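You operate a simulated robot arm through the tools that you are given. There is no shell and no other tool. Be economical: measure what you need, move in short steps, check, and stop when the job is done.

You are at the controls of a simulated robot arm. One attempt, no reset.

JOB
With the folder locked off, wipe the smear off the top roller.
Fine: use the green pad, put it back and shut the guard.

The check looks at the end state, three seconds after you hand in, the way a careful person would. Anything else that was tipped, shoved, dropped, spilled or broken makes it a failure.

ROBOT AND FRAMES
A 6-joint arm with a two-finger parallel gripper, fixed in place. Base frame: the origin is at the foot of the arm, x ahead of it, y to its left, z up. Readings come in m, rad, newtons and seconds.
With the tool pointing down near the work surface it reaches from about 0.24 to 0.68 m from the base axis. Its first joint turns from -2.897 to 2.897 rad. Payload 4.1 kg.
Tool frame: the origin (TCP) lies between the finger pads and is the grasp point; the fingertips stand 0.023 m ahead of it; z points along the fingers, y is the line along which they close. Largest opening 0.094 m; finger width 0.038, thickness 0.01; the body of the gripper, 0.054 by 0.096 m, starts 0.039 m behind the TCP.
Orientation is that of the tool frame in the base frame, as a unit quaternion [w, x, y, z]. With the fingers straight down and closing along the base's y, the tool's x points along the base's -x, its y along +y and its z along -z.

CONTROLS
- The arm moves only by the tool servo_tool. Its argument "deltas" is a list of rows, each a list of 7 numbers: the turn, a rotation vector about the tool's x, y, z in units of 120 degrees (1.0 is 120 degrees), then the shift along the tool's x, y, z in units of 300 mm (1.0 is 300 mm), then the opening in per cent of the stroke, from 0 (shut) to 100 (fully open). In form: [[ax, ay, az, tx, ty, tz, fingers], ...]. A call has 1 to 12 rows; each row is the pose to reach, as a shift and turn from the pose commanded when the call began, along the tool's axes at that moment. A call with a number of a shift or a turn outside -1 to 1 is refused whole. A row lasts 0.2 s, in which the tool goes at most 0.05 m and 0.15 rad; a call with a longer step from one row to the next is refused whole, and so is a gripper value outside its range. A pose out of reach is approached as far as the arm can. The call stops where the force on the tool passes 90 N (or 10 N more than at its start, if that is more) or the arm is blocked; 0.2 s more then pass. Each finger travels about 0.045 m/s and halts on what it meets, pressing with about 20 N; the grip force reading is that of the motor and also rises with nothing between the fingers. The clock runs only during rows and for 0.2 s after the last one: add rows that repeat a pose to give the fingers time. It gives the time, the measured TCP pose, the force on the tool (base axes), the opening and the grip force at its end, in the units of the frame above (readings bear some noise).
- Cameras (640 x 400 px; columns grow to the right, rows downward): "scene" is fixed at [0.4063, -0.5047, 1.8559]; the picture's right is [0.96, 0.28, 0.00], its down [0.15, -0.51, -0.85] and it looks along [-0.24, 0.81, -0.53] (base axes); focal length 322 px, centre (320, 200). "wrist" rides on the gripper at [0.086, 0.016, -0.075] in the tool frame; the picture's right is [-0.18, 0.98, 0.00], its down [-0.58, -0.11, -0.81] and it looks along [-0.79, -0.15, 0.59] (tool axes); focal length 243 px, centre (320, 200). There is no depth. A picture from a camera that has moved, and an enlarged one, comes with that camera's place and axes in the base frame and with its lens. The place of the scene camera against the robot may be out by one fixed shift of up to 0.012 m in any direction.
- grab_frame(camera): a new picture of that camera. The clock stands still meanwhile.
- lift_body(by): slides the trunk up (or, below 0, down) by that many m; the arm rides with it, the base frame stays. It gives what a move gives, with no picture.
- zoom(camera, box): a new picture of the part [left, top, right, bottom] of that camera's present view, enlarged. The clock stands still meanwhile.
- hand_in(): hands the job in; it is judged then, once.

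Work in short steps. Places have to be worked out from the pictures, the camera data and where the tool is seen: move nearer, look again, correct. Check each grasp and each placing, and mend what went wrong. You have 120 turns and 64 pictures in all, those below and enlarged ones among them. Open the gripper and draw the arm clear of the work before you hand the job in, unless the task says otherwise; then end with one line.

The tools are called as name(argument=value, ...) on one line, values as JSON. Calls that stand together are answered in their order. servo_tool: Moves the arm, as the interface text tells. Its arguments: {"type":"object","properties":{"deltas":{"type":"array"}},"required":["deltas"]} The other tools are called the same way: lift_body (by) slides the trunk up or down; grab_frame (camera) takes a picture; zoom (camera, box) takes an enlarged picture of a part of a camera's view; hand_in () hands the job in.

At the start:

```text
clock: 0.0
position: [0.1232, 0.2708, 1.4652]
ee_rot: [0.0, 0.0, 1.0, 0.001]
ft_force: [0.3, 0.0, -0.4]
finger_gap: 0.094
finger_force: 0.1
trunk travel left (down, up): [-0.59, 0.0]
```

scene: 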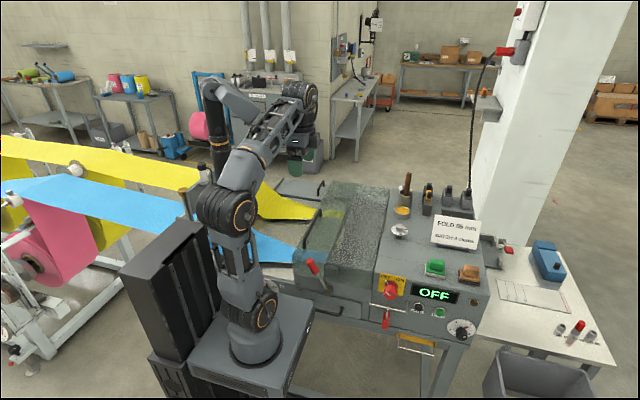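
wrist: 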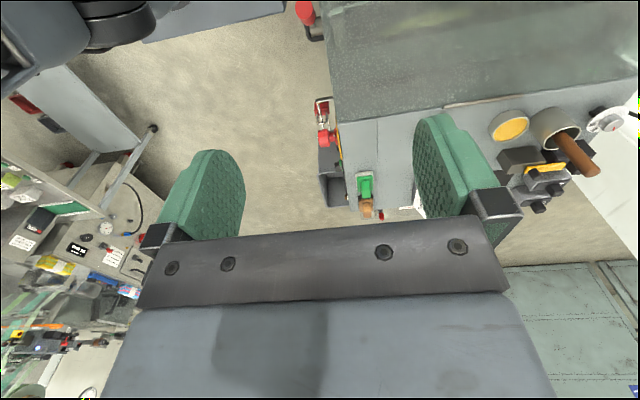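

The machine sits to the right of the arm with a guard hood, OFF display, a red switch and pads on the control box. I'll zoom in for detail before moving.

zoom(camera="scene", box=[280, 160, 520, 310])

zoom(camera="scene", box=[360, 240, 500, 360])

zoom(camera="wrist", box=[290, 0, 640, 220])

```text
2.67 times, centred on (400, 235) of scene
camera zoom: at [0.4063, -0.5047, 1.8559], right [0.96, 0.28, 0.0], down [0.15, -0.51, -0.85], along [-0.24, 0.81, -0.53], focal length 859 px, centre (107, 107)
```

zoom: 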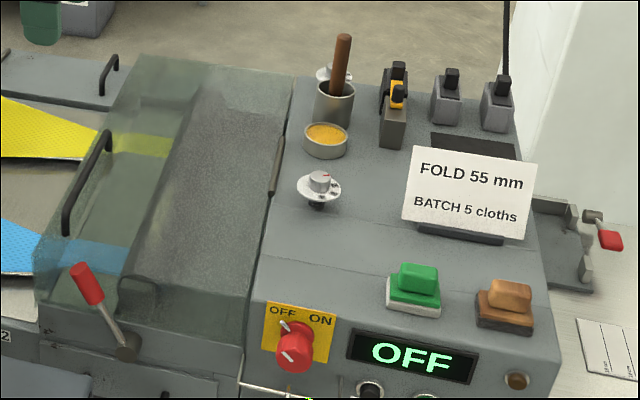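

```text
3.33 times, centred on (430, 300) of scene
camera zoom: at [0.4063, -0.5047, 1.8559], right [0.96, 0.28, 0.0], down [0.15, -0.51, -0.85], along [-0.24, 0.81, -0.53], focal length 1074 px, centre (-47, -133)
```

zoom: 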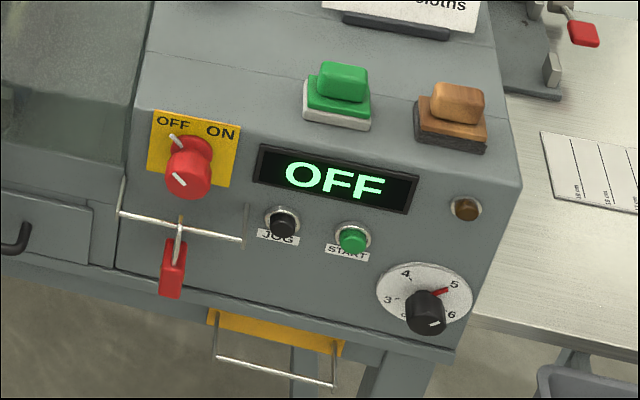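

```text
1.82 times, centred on (465, 110) of wrist
camera zoom: at [0.036, 0.2873, 1.5395], right [0.18, 0.98, 0.0], down [0.58, -0.11, 0.81], along [0.79, -0.15, -0.59], focal length 441 px, centre (56, 364)
```

zoom: 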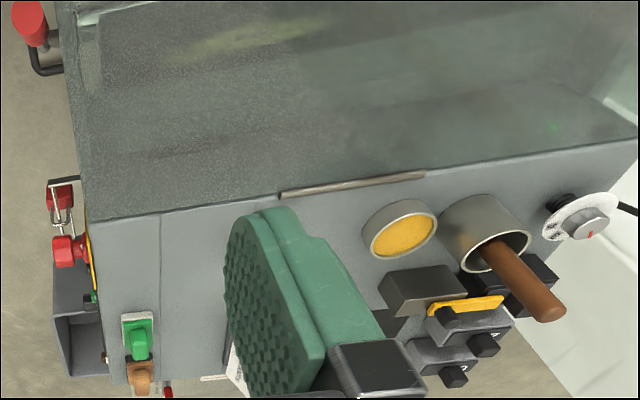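

The green pad triangulates to about (0.54, 0.31, 1.13), the red isolator knob to (0.42, 0.23, 1.07). I'll look more tightly at the isolator, the lever and the guard.

zoom(camera="scene", box=[370, 265, 420, 335])

zoom(camera="scene", box=[285, 180, 405, 310])

zoom(camera="scene", box=[385, 165, 485, 225])

```text
5.71 times, centred on (395, 300) of scene
camera zoom: at [0.4063, -0.5047, 1.8559], right [0.96, 0.28, 0.0], down [0.15, -0.51, -0.85], along [-0.24, 0.81, -0.53], focal length 1841 px, centre (-109, -371)
```

zoom: 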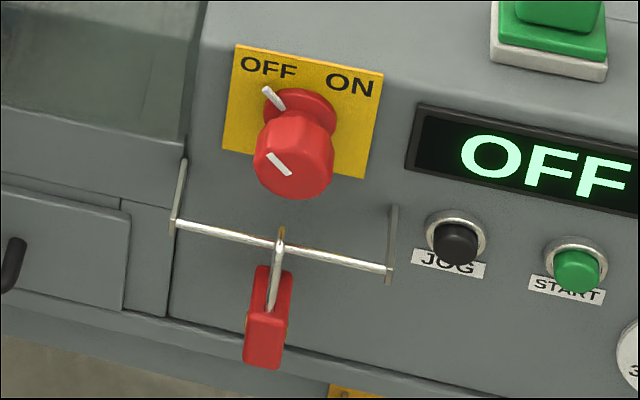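

```text
3.08 times, centred on (345, 245) of scene
camera zoom: at [0.4063, -0.5047, 1.8559], right [0.96, 0.28, 0.0], down [0.15, -0.51, -0.85], along [-0.24, 0.81, -0.53], focal length 991 px, centre (243, 62)
```

zoom: 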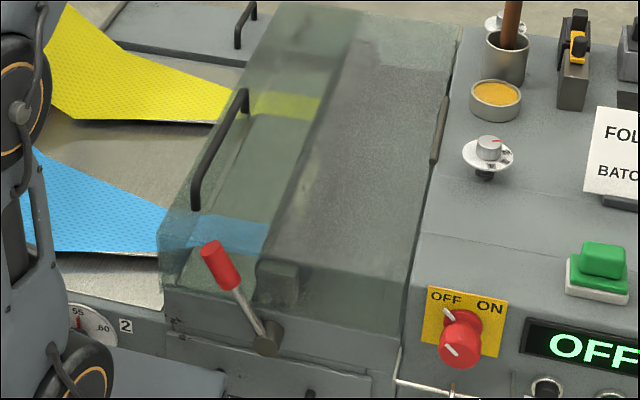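

```text
6.40 times, centred on (435, 195) of scene
camera zoom: at [0.4063, -0.5047, 1.8559], right [0.96, 0.28, 0.0], down [0.15, -0.51, -0.85], along [-0.24, 0.81, -0.53], focal length 2062 px, centre (-416, 232)
```

zoom: 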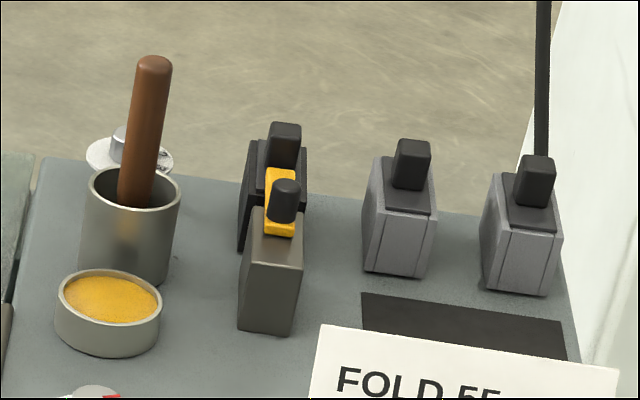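

The isolator points to OFF and a red padlock hangs on a bail bar under it. I'll bring the wrist camera in front of the panel to see how locking works.

servo_tool(deltas=[[0, 0, -0.0625, -0.0825, -0.05, 0.054, 100], [0, 0, -0.125, -0.165, -0.1, 0.108, 100], [0, 0, -0.1875, -0.2475, -0.15, 0.162, 100], [0, 0, -0.25, -0.33, -0.2, 0.216, 100], [0, 0, -0.3125, -0.4125, -0.25, 0.27, 100], [0, 0, -0.375, -0.495, -0.3, 0.324, 100], [0, 0, -0.4375, -0.5775, -0.35, 0.378, 100], [0, 0, -0.5, -0.66, -0.4, 0.432, 100], [0, 0, -0.5625, -0.7425, -0.45, 0.486, 100], [0, 0, -0.625, -0.825, -0.5, 0.54, 100], [0, 0, -0.6875, -0.9075, -0.55, 0.594, 100], [0, 0, -0.75, -0.99, -0.6, 0.65, 100]])

grab_frame(camera="wrist")

```text
clock: 2.6
position: [0.4199, 0.091, 1.2713]
ee_rot: [0.0, 0.707, -0.707, 0.0]
ft_force: [-0.8, 0.9, 0.0]
finger_gap: 0.0943
finger_force: 0.0
trunk travel left (down, up): [-0.59, 0.0]
```

```text
55 pictures are left
camera wrist: at [0.404, 0.0036, 1.3451], right [-0.98, 0.18, 0.0], down [0.11, 0.58, 0.81], along [0.15, 0.79, -0.59], focal length 243 px, centre (320, 200)
```

wrist: 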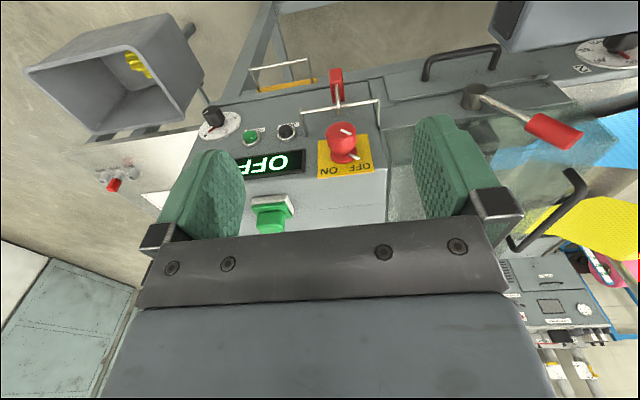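

zoom(camera="wrist", box=[290, 50, 410, 200])

zoom(camera="wrist", box=[390, 20, 640, 250])

```text
2.67 times, centred on (350, 125) of wrist
camera zoom: at [0.404, 0.0036, 1.3451], right [-0.98, 0.18, 0.0], down [0.11, 0.58, 0.81], along [0.15, 0.79, -0.59], focal length 647 px, centre (240, 400)
```

zoom: 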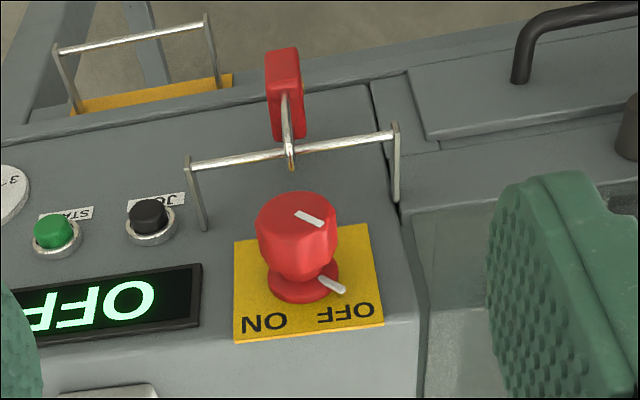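

```text
1.74 times, centred on (515, 135) of wrist
camera zoom: at [0.404, 0.0036, 1.3451], right [-0.98, 0.18, 0.0], down [0.11, 0.58, 0.81], along [0.15, 0.79, -0.59], focal length 422 px, centre (-19, 313)
```

zoom: 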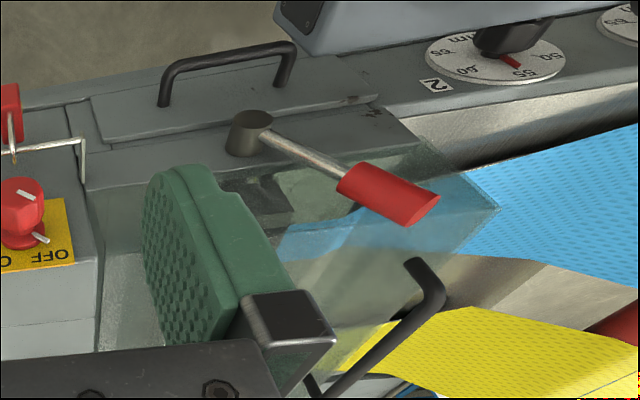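

zoom(camera="wrist", box=[325, 60, 375, 180])

zoom(camera="scene", box=[380, 270, 405, 300])

zoom(camera="scene", box=[380, 298, 410, 335])

```text
3.33 times, centred on (350, 120) of wrist
camera zoom: at [0.404, 0.0036, 1.3451], right [-0.98, 0.18, 0.0], down [0.11, 0.58, 0.81], along [0.15, 0.79, -0.59], focal length 809 px, centre (220, 467)
```

zoom: 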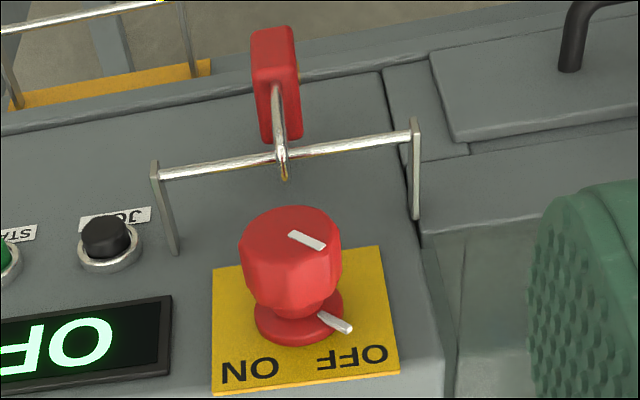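

```text
13.33 times, centred on (392, 285) of scene
camera zoom: at [0.4063, -0.5047, 1.8559], right [0.96, 0.28, 0.0], down [0.15, -0.51, -0.85], along [-0.24, 0.81, -0.53], focal length 4295 px, centre (-647, -933)
```

zoom: 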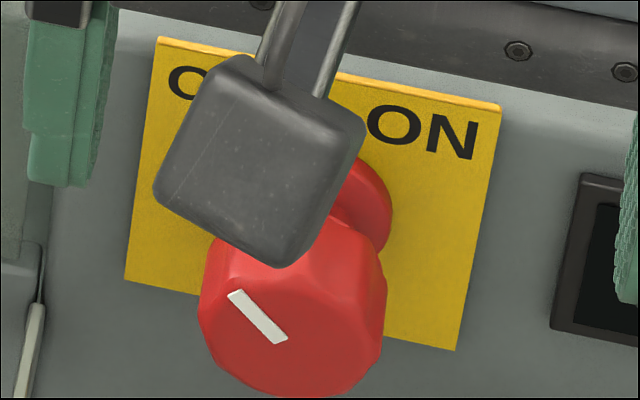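

```text
10.81 times, centred on (395, 316) of scene
camera zoom: at [0.4063, -0.5047, 1.8559], right [0.96, 0.28, 0.0], down [0.15, -0.51, -0.85], along [-0.24, 0.81, -0.53], focal length 3482 px, centre (-491, -1060)
```

zoom: 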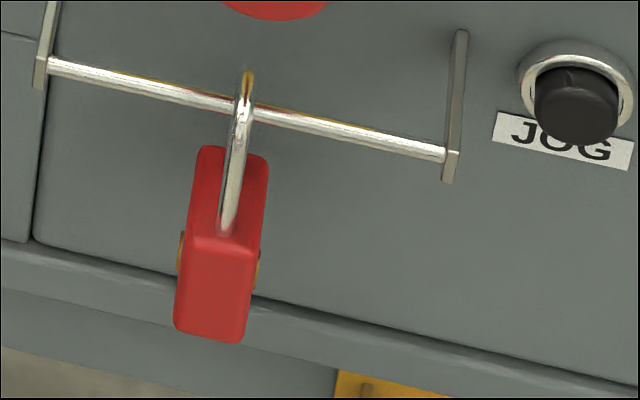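

The padlock shackle loops the bail bar; how it locks is unclear. I'll get a lower, level view of the isolator.

servo_tool(deltas=[[0, -0.05, 0, 0.033, 0.011, 0.1, 100], [0, -0.1, 0, 0.067, 0.022, 0.2, 100], [0, -0.15, 0, 0.1, 0.033, 0.3, 100], [0, -0.2, 0, 0.133, 0.044, 0.4, 100], [0, -0.25, 0, 0.167, 0.055, 0.5, 100], [0, -0.308, 0, 0.2, 0.067, 0.6, 100]])

zoom(camera="wrist", box=[180, 50, 480, 250])

```text
clock: 4.0
position: [0.3993, 0.0303, 1.0906]
ee_rot: [0.225, -0.67, 0.671, 0.224]
ft_force: [-0.2, 0.4, 0.3]
finger_gap: 0.0943
finger_force: 0.0
trunk travel left (down, up): [-0.59, 0.0]
```

```text
2.00 times, centred on (330, 150) of wrist
camera zoom: at [0.3838, -0.084, 1.0975], right [-0.98, 0.15, 0.11], down [0.11, -0.02, 0.99], along [0.15, 0.99, 0.01], focal length 485 px, centre (300, 300)
```

zoom: 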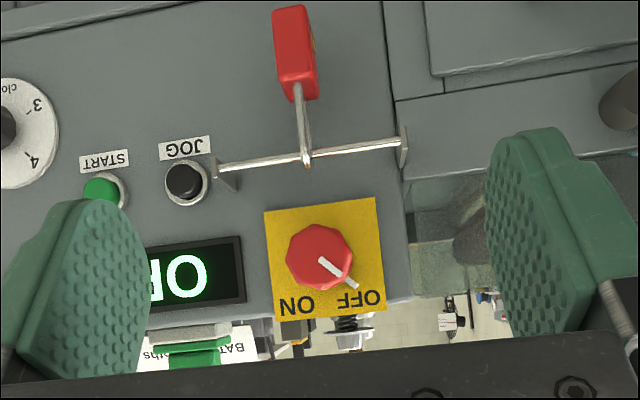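

I'll swing the view round to the left to see the padlock shackle side-on and tell whether it's closed around the bar.

servo_tool(deltas=[[0.0375, 0, 0.05, -0.024, 0.027, 0.044, 100], [0.075, 0, 0.1, -0.048, 0.053, 0.088, 100], [0.1125, 0, 0.15, -0.072, 0.08, 0.132, 100], [0.15, 0, 0.2, -0.097, 0.107, 0.177, 100], [0.1875, 0, 0.25, -0.12, 0.133, 0.22, 100], [0.225, 0, 0.3, -0.145, 0.16, 0.265, 100], [0.2625, 0, 0.35, -0.169, 0.186, 0.309, 100], [0.3, 0, 0.4, -0.193, 0.213, 0.353, 100]])

grab_frame(camera="wrist")

```text
clock: 5.8
position: [0.3866, 0.154, 1.0423]
ee_rot: [0.304, -0.249, 0.916, 0.081]
ft_force: [1.1, 0.0, -0.2]
finger_gap: 0.094
finger_force: 0.0
out of reach, approached as far as the arm can: row 5, 6, 7, 8
trunk travel left (down, up): [-0.59, 0.0]
```

```text
48 pictures are left
camera wrist: at [0.2802, 0.1106, 1.0494], right [-0.37, 0.92, 0.11], down [0.04, -0.1, 0.99], along [0.93, 0.37, 0.0], focal length 243 px, centre (320, 200)
```

wrist: 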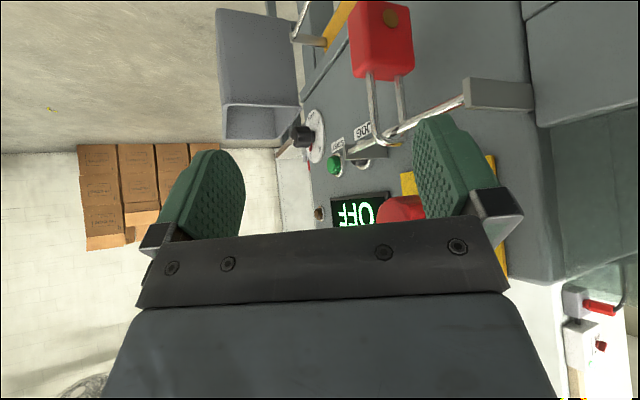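

zoom(camera="wrist", box=[330, 0, 550, 240])

```text
1.67 times, centred on (440, 120) of wrist
camera zoom: at [0.2802, 0.1106, 1.0494], right [-0.37, 0.92, 0.11], down [0.04, -0.1, 0.99], along [0.93, 0.37, 0.0], focal length 404 px, centre (120, 333)
```

zoom: 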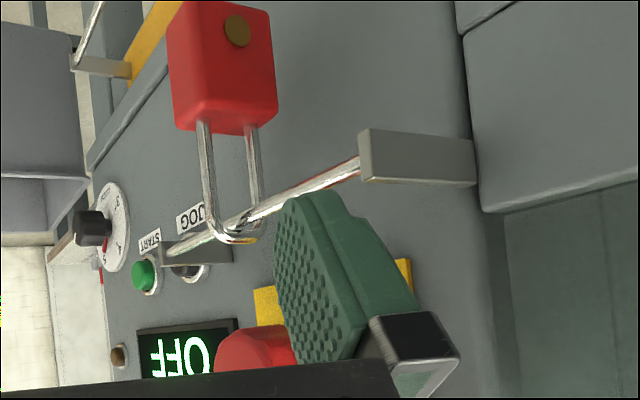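

zoom(camera="scene", box=[365, 300, 465, 380])

grab_frame(camera="scene")

```text
5.00 times, centred on (415, 340) of scene
camera zoom: at [0.4063, -0.5047, 1.8559], right [0.96, 0.28, 0.0], down [0.15, -0.51, -0.85], along [-0.24, 0.81, -0.53], focal length 1611 px, centre (-155, -500)
```

zoom: 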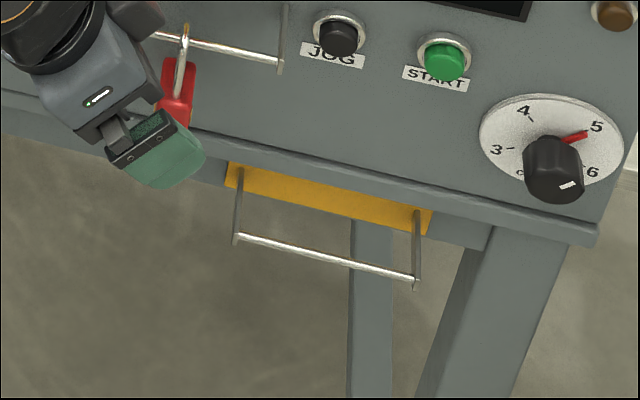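

```text
45 pictures are left
```

scene: 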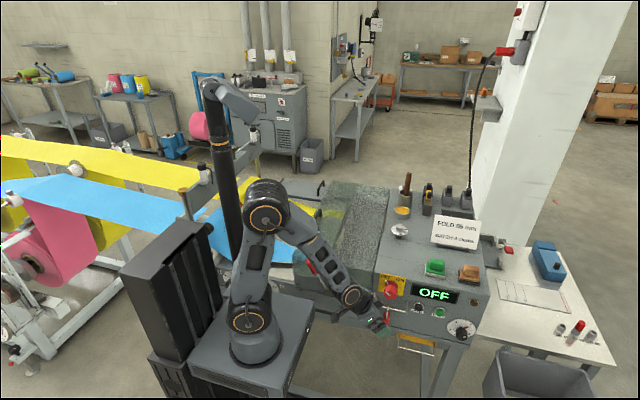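

Both shackle legs run into the padlock body around the hasp bar, so the lock is closed with the isolator at OFF: it is locked off, and I leave it untouched. I'll back the arm away from the panel gently.

servo_tool(deltas=[[0, 0, 0, -0.009, -0.086, -0.097, 100], [0, 0, 0, -0.018, -0.172, -0.194, 100], [0, 0, 0, -0.027, -0.258, -0.29, 100], [0, 0, 0, -0.036, -0.345, -0.387, 100]])

```text
clock: 6.8
position: [0.3865, 0.035, 1.1405]
ee_rot: [0.305, -0.246, 0.916, 0.082]
ft_force: [-1.0, -0.2, -0.4]
finger_gap: 0.0938
finger_force: 0.1
out of reach, approached as far as the arm can: row 1, 2
trunk travel left (down, up): [-0.59, 0.0]
```

Next I lift to a tool-down pose above and in front of the guard to view it.

servo_tool(deltas=[[-0.0178, 0.0307, -0.0532, -0.044, 0.04, -0.096, 100], [-0.0356, 0.0613, -0.1064, -0.088, 0.081, -0.193, 100], [-0.0533, 0.092, -0.1597, -0.133, 0.121, -0.289, 100], [-0.0711, 0.1227, -0.2129, -0.177, 0.161, -0.386, 100], [-0.0889, 0.1533, -0.2661, -0.221, 0.202, -0.482, 100], [-0.1067, 0.184, -0.3193, -0.265, 0.242, -0.579, 100], [-0.1244, 0.2147, -0.3726, -0.31, 0.282, -0.675, 100], [-0.1422, 0.2453, -0.4258, -0.354, 0.323, -0.772, 100], [-0.16, 0.276, -0.479, -0.398, 0.363, -0.868, 100]])

grab_frame(camera="wrist")

zoom(camera="wrist", box=[200, 0, 520, 200])

```text
clock: 8.8
position: [0.2788, 0.0975, 1.4206]
ee_rot: [0.003, -0.705, 0.709, 0.001]
ft_force: [-0.1, 0.5, 0.4]
finger_gap: 0.094
finger_force: 0.0
trunk travel left (down, up): [-0.59, 0.0]
```

```text
44 pictures are left
camera wrist: at [0.2607, 0.0109, 1.4951], right [-0.98, 0.19, 0.0], down [0.11, 0.58, 0.81], along [0.15, 0.79, -0.59], focal length 243 px, centre (320, 200)
```

wrist: 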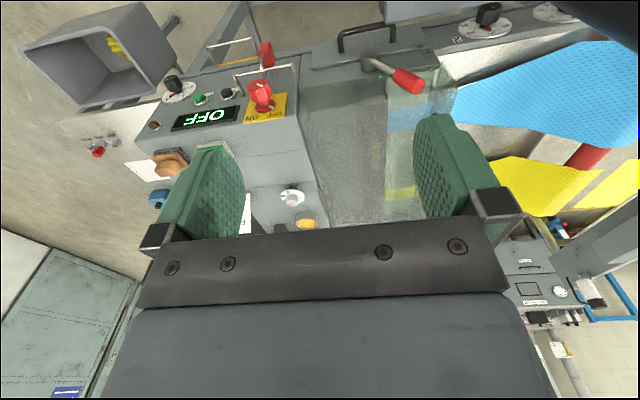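

```text
2.00 times, centred on (360, 100) of wrist
camera zoom: at [0.2607, 0.0109, 1.4951], right [-0.98, 0.19, 0.0], down [0.11, 0.58, 0.81], along [0.15, 0.79, -0.59], focal length 485 px, centre (240, 400)
```

zoom: 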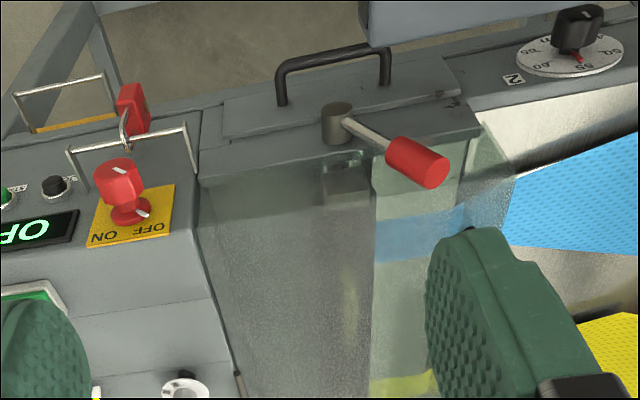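

servo_tool(deltas=[[0, 0.0667, 0, -0.133, 0.02, 0.013, 100], [0, 0.1333, 0, -0.267, 0.04, 0.027, 100], [0, 0.2, 0, -0.4, 0.06, 0.04, 100], [0, 0.2667, 0, -0.533, 0.08, 0.054, 100], [0, 0.333, 0, -0.667, 0.1, 0.067, 100]])

grab_frame(camera="wrist")

zoom(camera="wrist", box=[200, 0, 520, 200])

```text
clock: 10.0
position: [0.2618, 0.2653, 1.306]
ee_rot: [-0.235, -0.665, 0.667, -0.24]
ft_force: [-0.2, 0.2, -0.4]
finger_gap: 0.0941
finger_force: 0.0
out of reach, approached as far as the arm can: row 3, 4, 5
trunk travel left (down, up): [-0.59, 0.0]
```

```text
42 pictures are left
camera wrist: at [0.2441, 0.2458, 1.4183], right [-0.98, 0.14, -0.12], down [0.11, 0.96, 0.26], along [0.16, 0.24, -0.96], focal length 243 px, centre (320, 200)
```

wrist: 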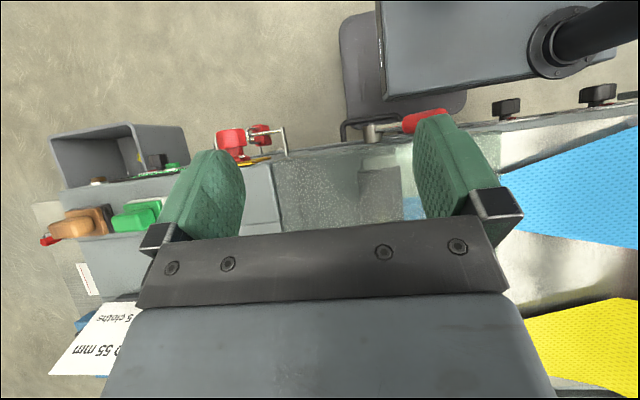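

```text
2.00 times, centred on (360, 100) of wrist
camera zoom: at [0.2441, 0.2458, 1.4183], right [-0.98, 0.14, -0.12], down [0.11, 0.96, 0.26], along [0.16, 0.24, -0.96], focal length 485 px, centre (240, 400)
```

zoom: 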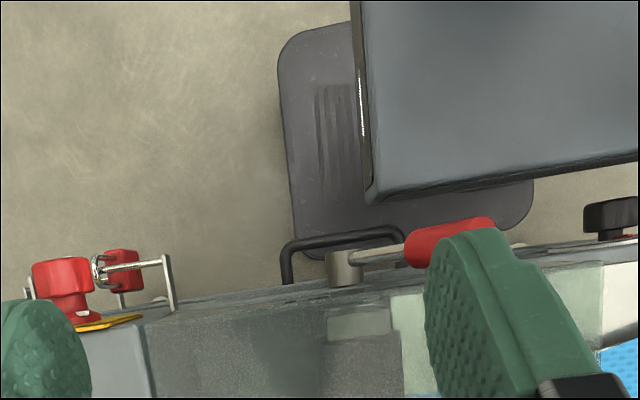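

The guard is a box roughly x 0.09–0.36, hinged on the right (x≈0.36), with its black bar handle near (0.106, 0.31–0.51, 1.13). I'll go tool-down above the handle and look closely.

servo_tool(deltas=[[0, -0.065, 0, -0.043, 0.101, -0.047, 100], [0, -0.13, 0, -0.086, 0.203, -0.094, 100], [0, -0.195, 0, -0.129, 0.304, -0.141, 100], [0, -0.26, 0, -0.172, 0.406, -0.188, 100], [0, -0.325, 0, -0.215, 0.507, -0.235, 100]])

grab_frame(camera="wrist")

grab_frame(camera="scene")

```text
clock: 11.2
position: [0.1113, 0.3607, 1.317]
ee_rot: [-0.001, -0.706, 0.708, -0.003]
ft_force: [-0.2, 0.8, 0.6]
finger_gap: 0.0943
finger_force: 0.1
trunk travel left (down, up): [-0.59, 0.0]
```

```text
40 pictures are left
camera wrist: at [0.0947, 0.2747, 1.392], right [-0.98, 0.19, 0.0], down [0.11, 0.59, 0.8], along [0.15, 0.79, -0.6], focal length 243 px, centre (320, 200)
```

wrist: 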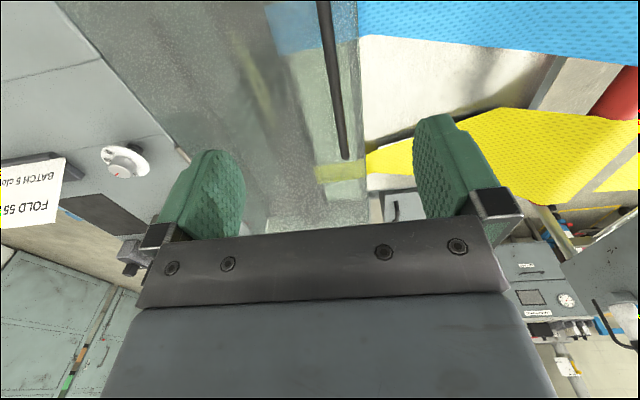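

```text
39 pictures are left
```

scene: 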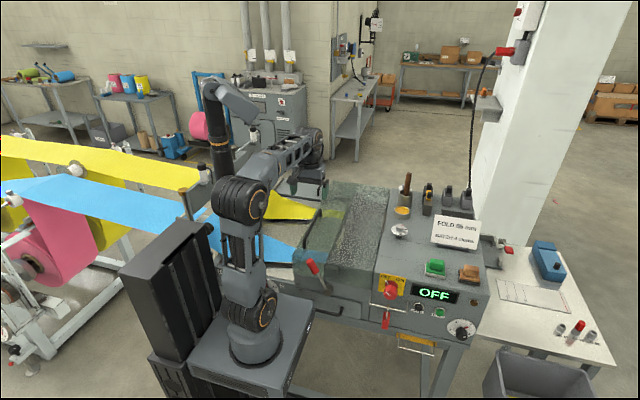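

The handle bar is centred at x≈0.105. I'll descend toward its middle (y≈0.41) to z≈1.20 and recheck its height.

servo_tool(deltas=[[0, 0, 0, -0.056, 0.007, 0.13, 70], [0, 0, 0, -0.112, 0.014, 0.26, 70], [0, 0, 0, -0.167, 0.02, 0.39, 60]])

grab_frame(camera="wrist")

zoom(camera="scene", box=[270, 160, 400, 300])

```text
clock: 12.0
position: [0.1049, 0.4087, 1.2024]
ee_rot: [-0.003, -0.705, 0.709, -0.004]
ft_force: [-0.2, -0.8, 1.0]
finger_gap: 0.0562
finger_force: 0.1
trunk travel left (down, up): [-0.59, 0.0]
```

```text
38 pictures are left
camera wrist: at [0.0883, 0.3239, 1.2774], right [-0.98, 0.19, 0.0], down [0.11, 0.59, 0.8], along [0.15, 0.79, -0.6], focal length 243 px, centre (320, 200)
```

wrist: 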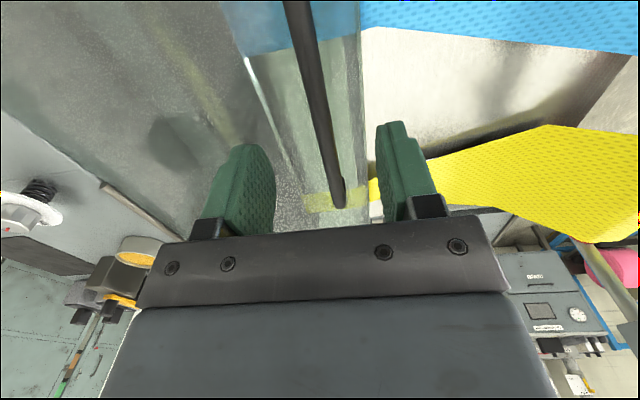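

```text
2.86 times, centred on (335, 230) of scene
camera zoom: at [0.4063, -0.5047, 1.8559], right [0.96, 0.28, 0.0], down [0.15, -0.51, -0.85], along [-0.24, 0.81, -0.53], focal length 920 px, centre (277, 114)
```

zoom: 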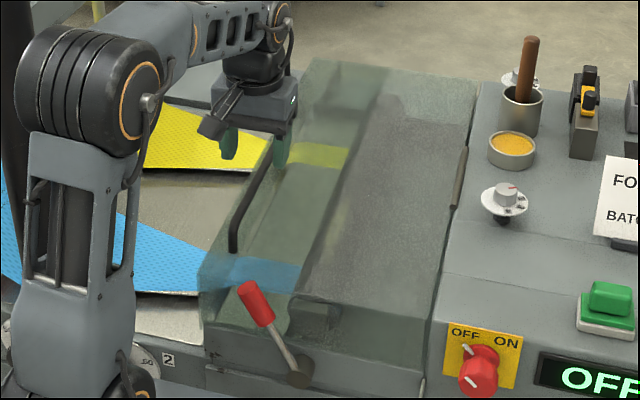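

The bar works out at x≈0.103, z≈1.13. I lower to TCP z≈1.147 with the fingers straddling it.

servo_tool(deltas=[[0, 0, 0, 0, 0.003, 0.1, 60], [0, 0, 0, 0, 0.007, 0.183, 60], [0, 0, 0, 0, 0.007, 0.183, 60]])

zoom(camera="wrist", box=[200, 0, 480, 240])

zoom(camera="scene", box=[300, 180, 360, 270])

```text
clock: 12.8
position: [0.1037, 0.4085, 1.1458]
ee_rot: [-0.002, -0.705, 0.709, -0.005]
ft_force: [-0.4, -0.4, 0.0]
finger_gap: 0.0565
finger_force: 0.1
trunk travel left (down, up): [-0.59, 0.0]
```

```text
1.67 times, centred on (340, 120) of wrist
camera zoom: at [0.0872, 0.3219, 1.2213], right [-0.98, 0.19, 0.0], down [0.11, 0.59, 0.8], along [0.15, 0.79, -0.6], focal length 404 px, centre (287, 333)
```

zoom: 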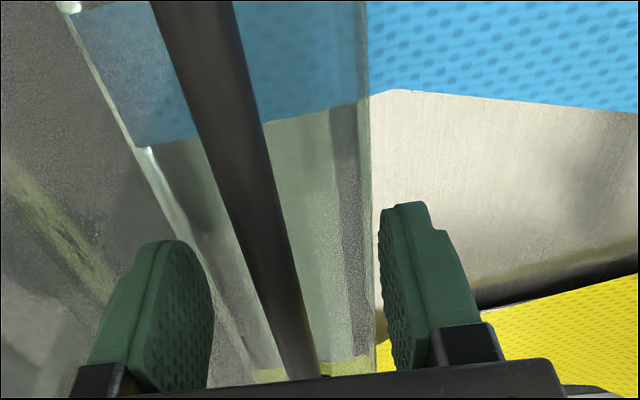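

```text
4.44 times, centred on (330, 225) of scene
camera zoom: at [0.4063, -0.5047, 1.8559], right [0.96, 0.28, 0.0], down [0.15, -0.51, -0.85], along [-0.24, 0.81, -0.53], focal length 1432 px, centre (276, 89)
```

zoom: 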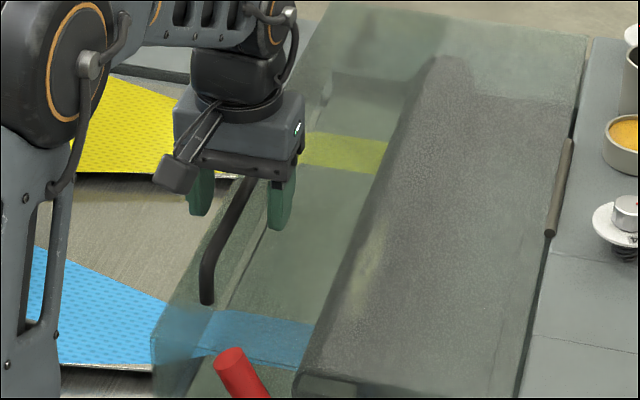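

The fingers straddle the bar with no contact, so I close on it.

servo_tool(deltas=[[0, 0, 0, 0, 0, 0, 20], [0, 0, 0, 0, 0, 0, 0], [0, 0, 0, 0, 0, 0, 0], [0, 0, 0, 0, 0, 0, 0], [0, 0, 0, 0, 0, 0, 0]])

```text
clock: 14.0
position: [0.1056, 0.4083, 1.1468]
ee_rot: [-0.002, -0.706, 0.709, -0.005]
ft_force: [6.4, 0.6, 0.6]
finger_gap: 0.0117
finger_force: 44.8
trunk travel left (down, up): [-0.59, 0.0]
```

Gripped on the 12 mm bar. I start the lift along an arc about the hinge, about 15°.

servo_tool(deltas=[[-0.02, 0, 0, 0, -0.01, -0.071, 0], [-0.042, 0, 0, 0, -0.024, -0.143, 0], [-0.0625, 0, 0, 0, -0.0457, -0.213, 0]])

grab_frame(camera="scene")

```text
clock: 14.8
position: [0.1219, 0.4072, 1.208]
ee_rot: [-0.05, -0.703, 0.708, 0.042]
ft_force: [25.2, -5.5, -18.2]
finger_gap: 0.0117
finger_force: 44.9
trunk travel left (down, up): [-0.59, 0.0]
```

```text
34 pictures are left
```

scene: 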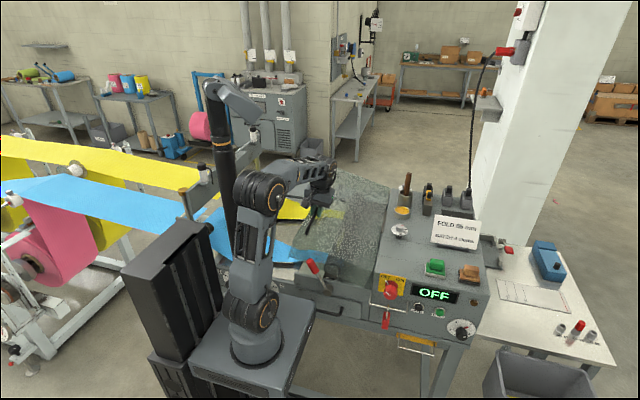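

The guard is rising; the sideways force suggests the hinge axis is lower than I assumed, so I bend the arc more toward +x. Continue to about 40°.

servo_tool(deltas=[[-0.016, 0, 0, 0, -0.05, -0.056, 0], [-0.033, 0, 0, 0, -0.086, -0.112, 0], [-0.051, 0, 0, 0, -0.124, -0.17, 0], [-0.07, 0, 0, 0, -0.159, -0.226, 0], [-0.087, 0, 0, 0, -0.196, -0.27, 0], [-0.104, 0, 0, 0, -0.234, -0.316, 0]])

```text
clock: 16.2
position: [0.1869, 0.408, 1.2998]
ee_rot: [-0.121, -0.696, 0.697, 0.122]
ft_force: [-49.2, 7.8, 47.7]
finger_gap: 0.0114
finger_force: 44.6
trunk travel left (down, up): [-0.59, 0.0]
```

Fitting the three bar positions puts the hinge at (0.348, 1.109) with radius 0.244, now about 41° open. Using that arc, I continue to about 65°.

servo_tool(deltas=[[-0.016, 0, 0, 0, -0.005, -0.055, 0], [-0.033, 0, 0, 0, -0.026, -0.103, 0], [-0.05, 0, 0, 0, -0.058, -0.143, 0], [-0.067, 0, 0, 0, -0.092, -0.179, 0], [-0.088, 0, 0, 0, -0.134, -0.219, 0], [-0.108, 0, 0, 0, -0.178, -0.256, 0]])

zoom(camera="scene", box=[240, 100, 480, 300])

```text
clock: 17.6
position: [0.2685, 0.4071, 1.3473]
ee_rot: [-0.198, -0.678, 0.68, 0.197]
ft_force: [-19.3, 11.9, 40.4]
finger_gap: 0.0116
finger_force: 44.7
out of reach, approached as far as the arm can: row 6
trunk travel left (down, up): [-0.59, 0.0]
```

```text
2.00 times, centred on (360, 200) of scene
camera zoom: at [0.4063, -0.5047, 1.8559], right [0.96, 0.28, 0.0], down [0.15, -0.51, -0.85], along [-0.24, 0.81, -0.53], focal length 644 px, centre (240, 200)
```

zoom: 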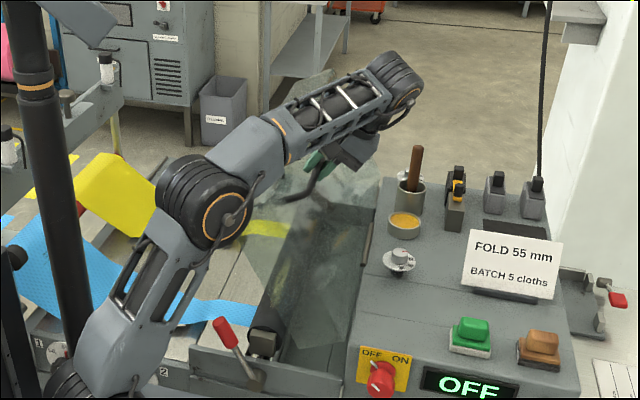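

About 63° open and on the fitted circle; the arm neared its reach limit because of the tilt, so I ease the tilt while going on to about 85°.

servo_tool(deltas=[[0.018, 0, 0, 0, -0.048, -0.064, 0], [0.037, 0, 0, 0, -0.11, -0.122, 0], [0.054, 0, 0, 0, -0.164, -0.165, 0], [0.07, 0, 0, 0, -0.221, -0.206, 0]])

zoom(camera="scene", box=[240, 100, 480, 300])

```text
clock: 18.4
position: [0.3125, 0.4001, 1.3477]
ee_rot: [-0.152, -0.687, 0.689, 0.173]
ft_force: [-4.5, 23.3, 43.8]
finger_gap: 0.0121
finger_force: 44.8
out of reach, approached as far as the arm can: row 1, 2, 3
trunk travel left (down, up): [-0.59, 0.0]
stopped in row 3: the force on the tool passed its limit (the readings are from after the stop); the commanded pose is now the measured one
```

```text
2.00 times, centred on (360, 200) of scene
camera zoom: at [0.4063, -0.5047, 1.8559], right [0.96, 0.28, 0.0], down [0.15, -0.51, -0.85], along [-0.24, 0.81, -0.53], focal length 644 px, centre (240, 200)
```

zoom: 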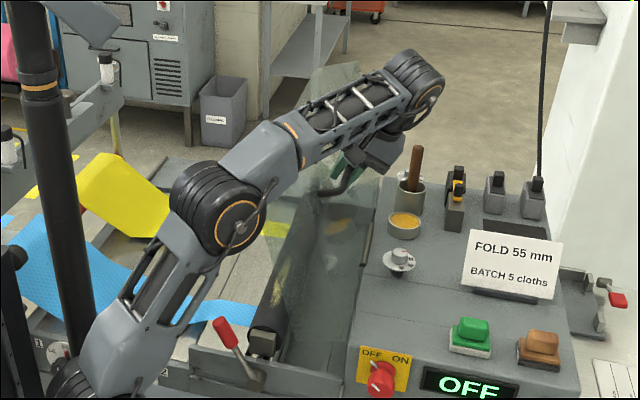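

The arm is near full stretch at this height (guard ≈75°). I tilt the gripper along the bar (body toward −y, back toward the base) to regain reach, holding position.

servo_tool(deltas=[[0.015, -0.05, 0, 0, 0, 0, 0], [0.03, -0.1, 0, 0, 0, 0, 0], [0.045, -0.15, 0, 0, 0, 0, 0], [0.06, -0.2, 0, 0, 0, -0.005, 0], [0.06, -0.25, 0, 0, 0, -0.012, 0]])

```text
clock: 19.6
position: [0.3146, 0.3906, 1.348]
ee_rot: [0.069, -0.63, 0.713, 0.301]
ft_force: [2.1, -27.8, 23.4]
finger_gap: 0.0124
finger_force: 45.3
trunk travel left (down, up): [-0.59, 0.0]
```

Force is down and reach restored. I continue along the arc to past vertical.

servo_tool(deltas=[[0, 0, 0, -0.009, -0.062, -0.032, 0], [0, 0, 0, -0.024, -0.128, -0.052, 0], [0, 0, 0, -0.032, -0.182, -0.064, 0], [0, 0, 0, -0.04, -0.237, -0.074, 0]])

zoom(camera="scene", box=[240, 100, 480, 300])

```text
clock: 20.6
position: [0.3829, 0.3916, 1.3556]
ee_rot: [0.073, -0.63, 0.712, 0.302]
ft_force: [-10.4, 9.6, 66.3]
finger_gap: 0.0128
finger_force: 44.6
trunk travel left (down, up): [-0.59, 0.0]
```

```text
2.00 times, centred on (360, 200) of scene
camera zoom: at [0.4063, -0.5047, 1.8559], right [0.96, 0.28, 0.0], down [0.15, -0.51, -0.85], along [-0.24, 0.81, -0.53], focal length 644 px, centre (240, 200)
```

zoom: 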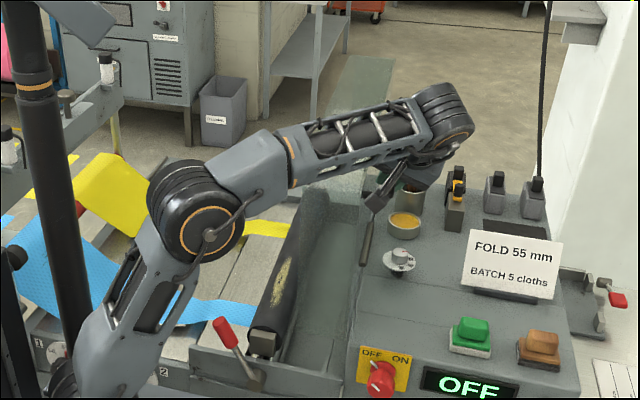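

The guard is near vertical and the yellow smear on the roller is clearly visible. I carry on a bit further to find the rest stop.

servo_tool(deltas=[[0, 0, 0, -0.013, -0.026, -0.012, 0], [0, 0, 0, -0.026, -0.052, -0.021, 0], [0, 0, 0, -0.029, -0.096, -0.023, 0], [0, 0, 0, -0.031, -0.139, -0.024, 0]])

```text
clock: 21.6
position: [0.4272, 0.3913, 1.3531]
ee_rot: [0.075, -0.63, 0.711, 0.303]
ft_force: [-1.5, -0.1, 75.2]
finger_gap: 0.0125
finger_force: 44.3
trunk travel left (down, up): [-0.59, 0.0]
```

Roughly 102° open with no stop yet. I relieve the vertical strain to read the true load.

servo_tool(deltas=[[0, 0, 0, -0.012, 0.008, -0.02, 0], [0, 0, 0, -0.016, 0.011, -0.027, 0], [0, 0, 0, -0.016, 0.011, -0.027, 0]])

grab_frame(camera="wrist")

```text
clock: 22.4
position: [0.4348, 0.3909, 1.3522]
ee_rot: [0.067, -0.627, 0.716, 0.299]
ft_force: [-2.2, -22.2, 11.0]
finger_gap: 0.0129
finger_force: 44.5
trunk travel left (down, up): [-0.59, 0.0]
```

```text
30 pictures are left
camera wrist: at [0.4215, 0.2794, 1.3771], right [-0.88, 0.19, 0.42], down [0.45, 0.08, 0.89], along [0.14, 0.98, -0.16], focal length 243 px, centre (320, 200)
```

wrist: 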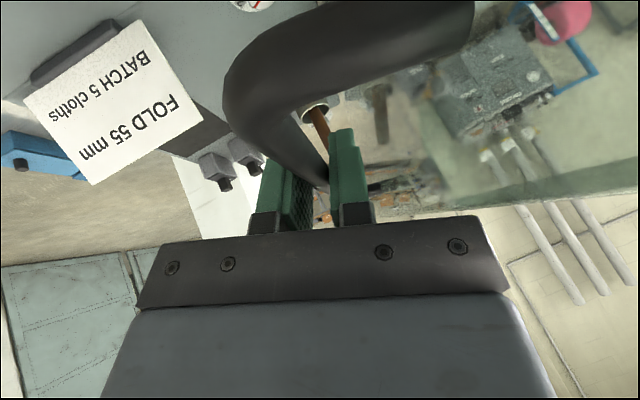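

The handle and glass are now leaning slightly past vertical over the control box. I check scene clearance to the brush pot before going on.

zoom(camera="scene", box=[320, 80, 480, 240])

```text
2.50 times, centred on (400, 160) of scene
camera zoom: at [0.4063, -0.5047, 1.8559], right [0.96, 0.28, 0.0], down [0.15, -0.51, -0.85], along [-0.24, 0.81, -0.53], focal length 805 px, centre (120, 300)
```

zoom: 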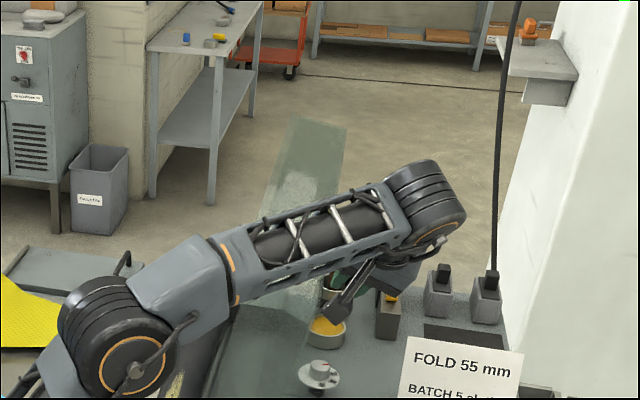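

To test whether the guard stays by itself, I open the fingers only slightly so the bar stays captured between them.

servo_tool(deltas=[[0, 0, 0, 0, 0, 0, 20], [0, 0, 0, 0, 0, 0, 30], [0, 0, 0, 0, 0, 0, 30], [0, 0, 0, 0, 0, 0, 30]])

zoom(camera="wrist", box=[220, 60, 460, 240])

```text
clock: 23.4
position: [0.4327, 0.3972, 1.3523]
ee_rot: [0.067, -0.628, 0.715, 0.3]
ft_force: [4.4, -3.1, 12.2]
finger_gap: 0.0281
finger_force: 0.0
trunk travel left (down, up): [-0.59, 0.0]
```

```text
2.22 times, centred on (340, 150) of wrist
camera zoom: at [0.4222, 0.2839, 1.3769], right [-0.88, 0.19, 0.42], down [0.45, 0.08, 0.89], along [0.14, 0.98, -0.16], focal length 539 px, centre (276, 311)
```

zoom: 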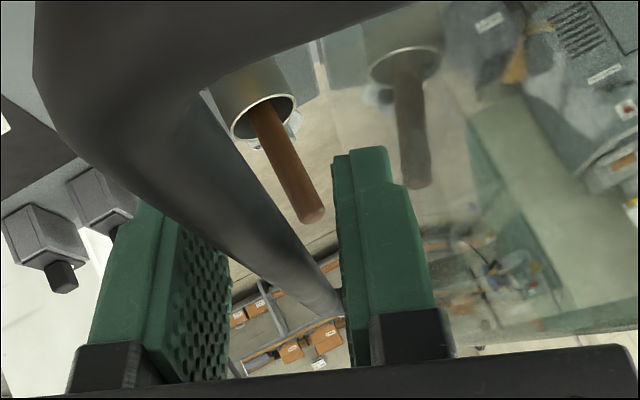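

servo_tool(deltas=[[0, 0, 0, 0, 0, 0, 45], [0, 0, 0, 0, 0, 0, 60], [0, 0, 0, 0, 0, 0, 60], [0, 0, 0, 0, 0, 0, 60]])

zoom(camera="wrist", box=[220, 60, 460, 240])

```text
clock: 24.4
position: [0.4339, 0.3969, 1.3509]
ee_rot: [0.066, -0.628, 0.716, 0.299]
ft_force: [3.1, -1.6, -2.5]
finger_gap: 0.0545
finger_force: 0.1
trunk travel left (down, up): [-0.59, 0.0]
```

```text
2.22 times, centred on (340, 150) of wrist
camera zoom: at [0.4227, 0.2848, 1.376], right [-0.88, 0.19, 0.43], down [0.45, 0.08, 0.89], along [0.13, 0.98, -0.16], focal length 539 px, centre (276, 311)
```

zoom: 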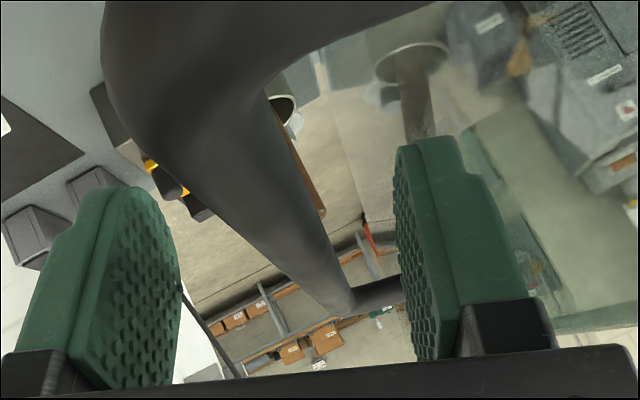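

servo_tool(deltas=[[0, 0, 0, 0, 0, 0, 80], [0, 0, 0, 0, 0, 0, 100], [0, 0, 0, 0, 0, 0, 100], [0, 0, 0, 0, 0, 0, 100]])

zoom(camera="wrist", box=[220, 60, 460, 240])

```text
clock: 25.4
position: [0.4332, 0.396, 1.3513]
ee_rot: [0.067, -0.628, 0.715, 0.3]
ft_force: [3.4, 0.6, -4.4]
finger_gap: 0.092
finger_force: 0.1
trunk travel left (down, up): [-0.59, 0.0]
```

```text
2.22 times, centred on (340, 150) of wrist
camera zoom: at [0.4227, 0.2851, 1.3766], right [-0.88, 0.19, 0.42], down [0.45, 0.08, 0.89], along [0.14, 0.98, -0.16], focal length 539 px, centre (276, 311)
```

zoom: 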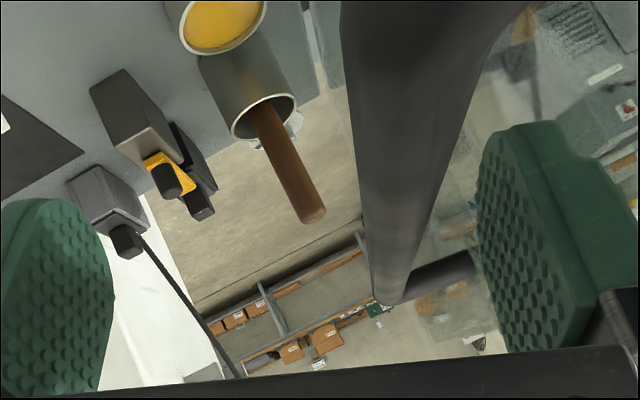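

With the fingers wide, the inner finger is pressing the glass back and the glass pushes it +x with ~3 N, so the guard wants to swing further open. I narrow the fingers again and let it down a few degrees, feeling for its stop.

servo_tool(deltas=[[0, 0, 0, 0, 0, 0, 70], [0, 0, 0, 0, 0, 0, 45], [0, 0, 0, 0, 0, 0, 30], [0, 0, 0, 0, 0, 0, 30], [-0.014, 0, 0.009, 0, -0.035, 0, 30], [-0.0286, 0.0008, 0.0172, 0, -0.07, 0, 30], [-0.0286, 0.0008, 0.0172, 0, -0.07, 0, 30]])

grab_frame(camera="wrist")

```text
clock: 27.0
position: [0.4528, 0.3968, 1.3444]
ee_rot: [0.043, -0.616, 0.718, 0.32]
ft_force: [-1.8, 0.4, 1.0]
finger_gap: 0.0294
finger_force: 0.7
trunk travel left (down, up): [-0.59, 0.0]
```

```text
25 pictures are left
camera wrist: at [0.4432, 0.2838, 1.3697], right [-0.85, 0.19, 0.49], down [0.51, 0.08, 0.86], along [0.12, 0.98, -0.17], focal length 243 px, centre (320, 200)
```

wrist: 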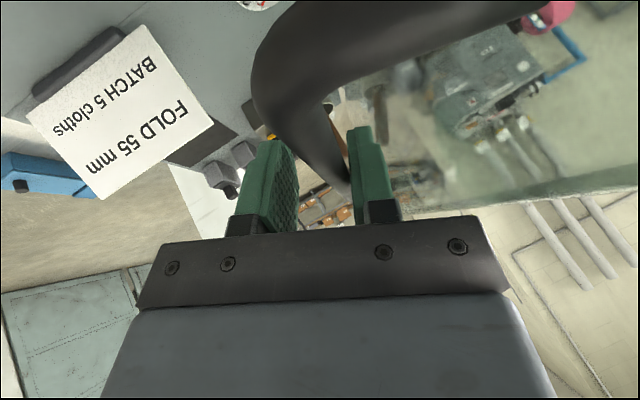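

The forces are near zero and the bar sits by the inner finger. I keep that finger still while opening the other away, to see whether the guard stays or swings.

servo_tool(deltas=[[0, 0, 0, 0, -0.02, 0, 43], [0, 0, 0, 0, -0.04, 0, 56], [0, 0, 0, 0, -0.061, 0, 70], [0, 0, 0, 0, -0.061, 0, 70], [0, 0, 0, 0, -0.061, 0, 70]])

grab_frame(camera="wrist")

```text
clock: 28.2
position: [0.4708, 0.3955, 1.3375]
ee_rot: [0.043, -0.616, 0.718, 0.321]
ft_force: [-0.1, -0.4, 0.1]
finger_gap: 0.0662
finger_force: 0.5
trunk travel left (down, up): [-0.59, 0.0]
```

```text
24 pictures are left
camera wrist: at [0.4605, 0.2837, 1.363], right [-0.85, 0.19, 0.49], down [0.51, 0.08, 0.86], along [0.12, 0.98, -0.17], focal length 243 px, centre (320, 200)
```

wrist: 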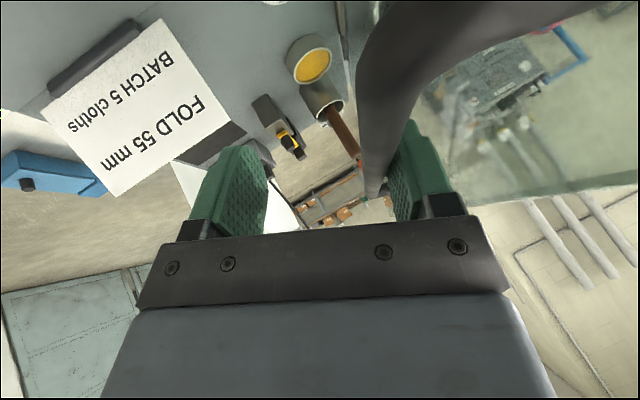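

The guard rests by itself at about 105° with no force. I withdraw the fingers along their own axis, off the bar.

servo_tool(deltas=[[0, 0, 0, 0, 0, -0.04, 70], [0, 0, 0, 0, 0, -0.08, 70], [0, 0, 0, 0, 0, -0.12, 70], [0, 0, 0, 0, 0, -0.16, 70]])

grab_frame(camera="wrist")

```text
clock: 29.2
position: [0.4784, 0.3694, 1.3655]
ee_rot: [0.043, -0.616, 0.718, 0.322]
ft_force: [0.5, -0.1, 1.1]
finger_gap: 0.0654
finger_force: 0.1
out of reach, approached as far as the arm can: row 3, 4
trunk travel left (down, up): [-0.59, 0.0]
```

```text
23 pictures are left
camera wrist: at [0.4692, 0.2578, 1.3908], right [-0.85, 0.19, 0.49], down [0.51, 0.08, 0.86], along [0.12, 0.98, -0.17], focal length 243 px, centre (320, 200)
```

wrist: 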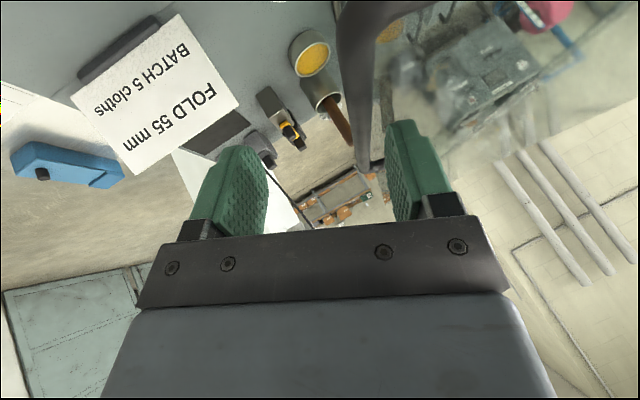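

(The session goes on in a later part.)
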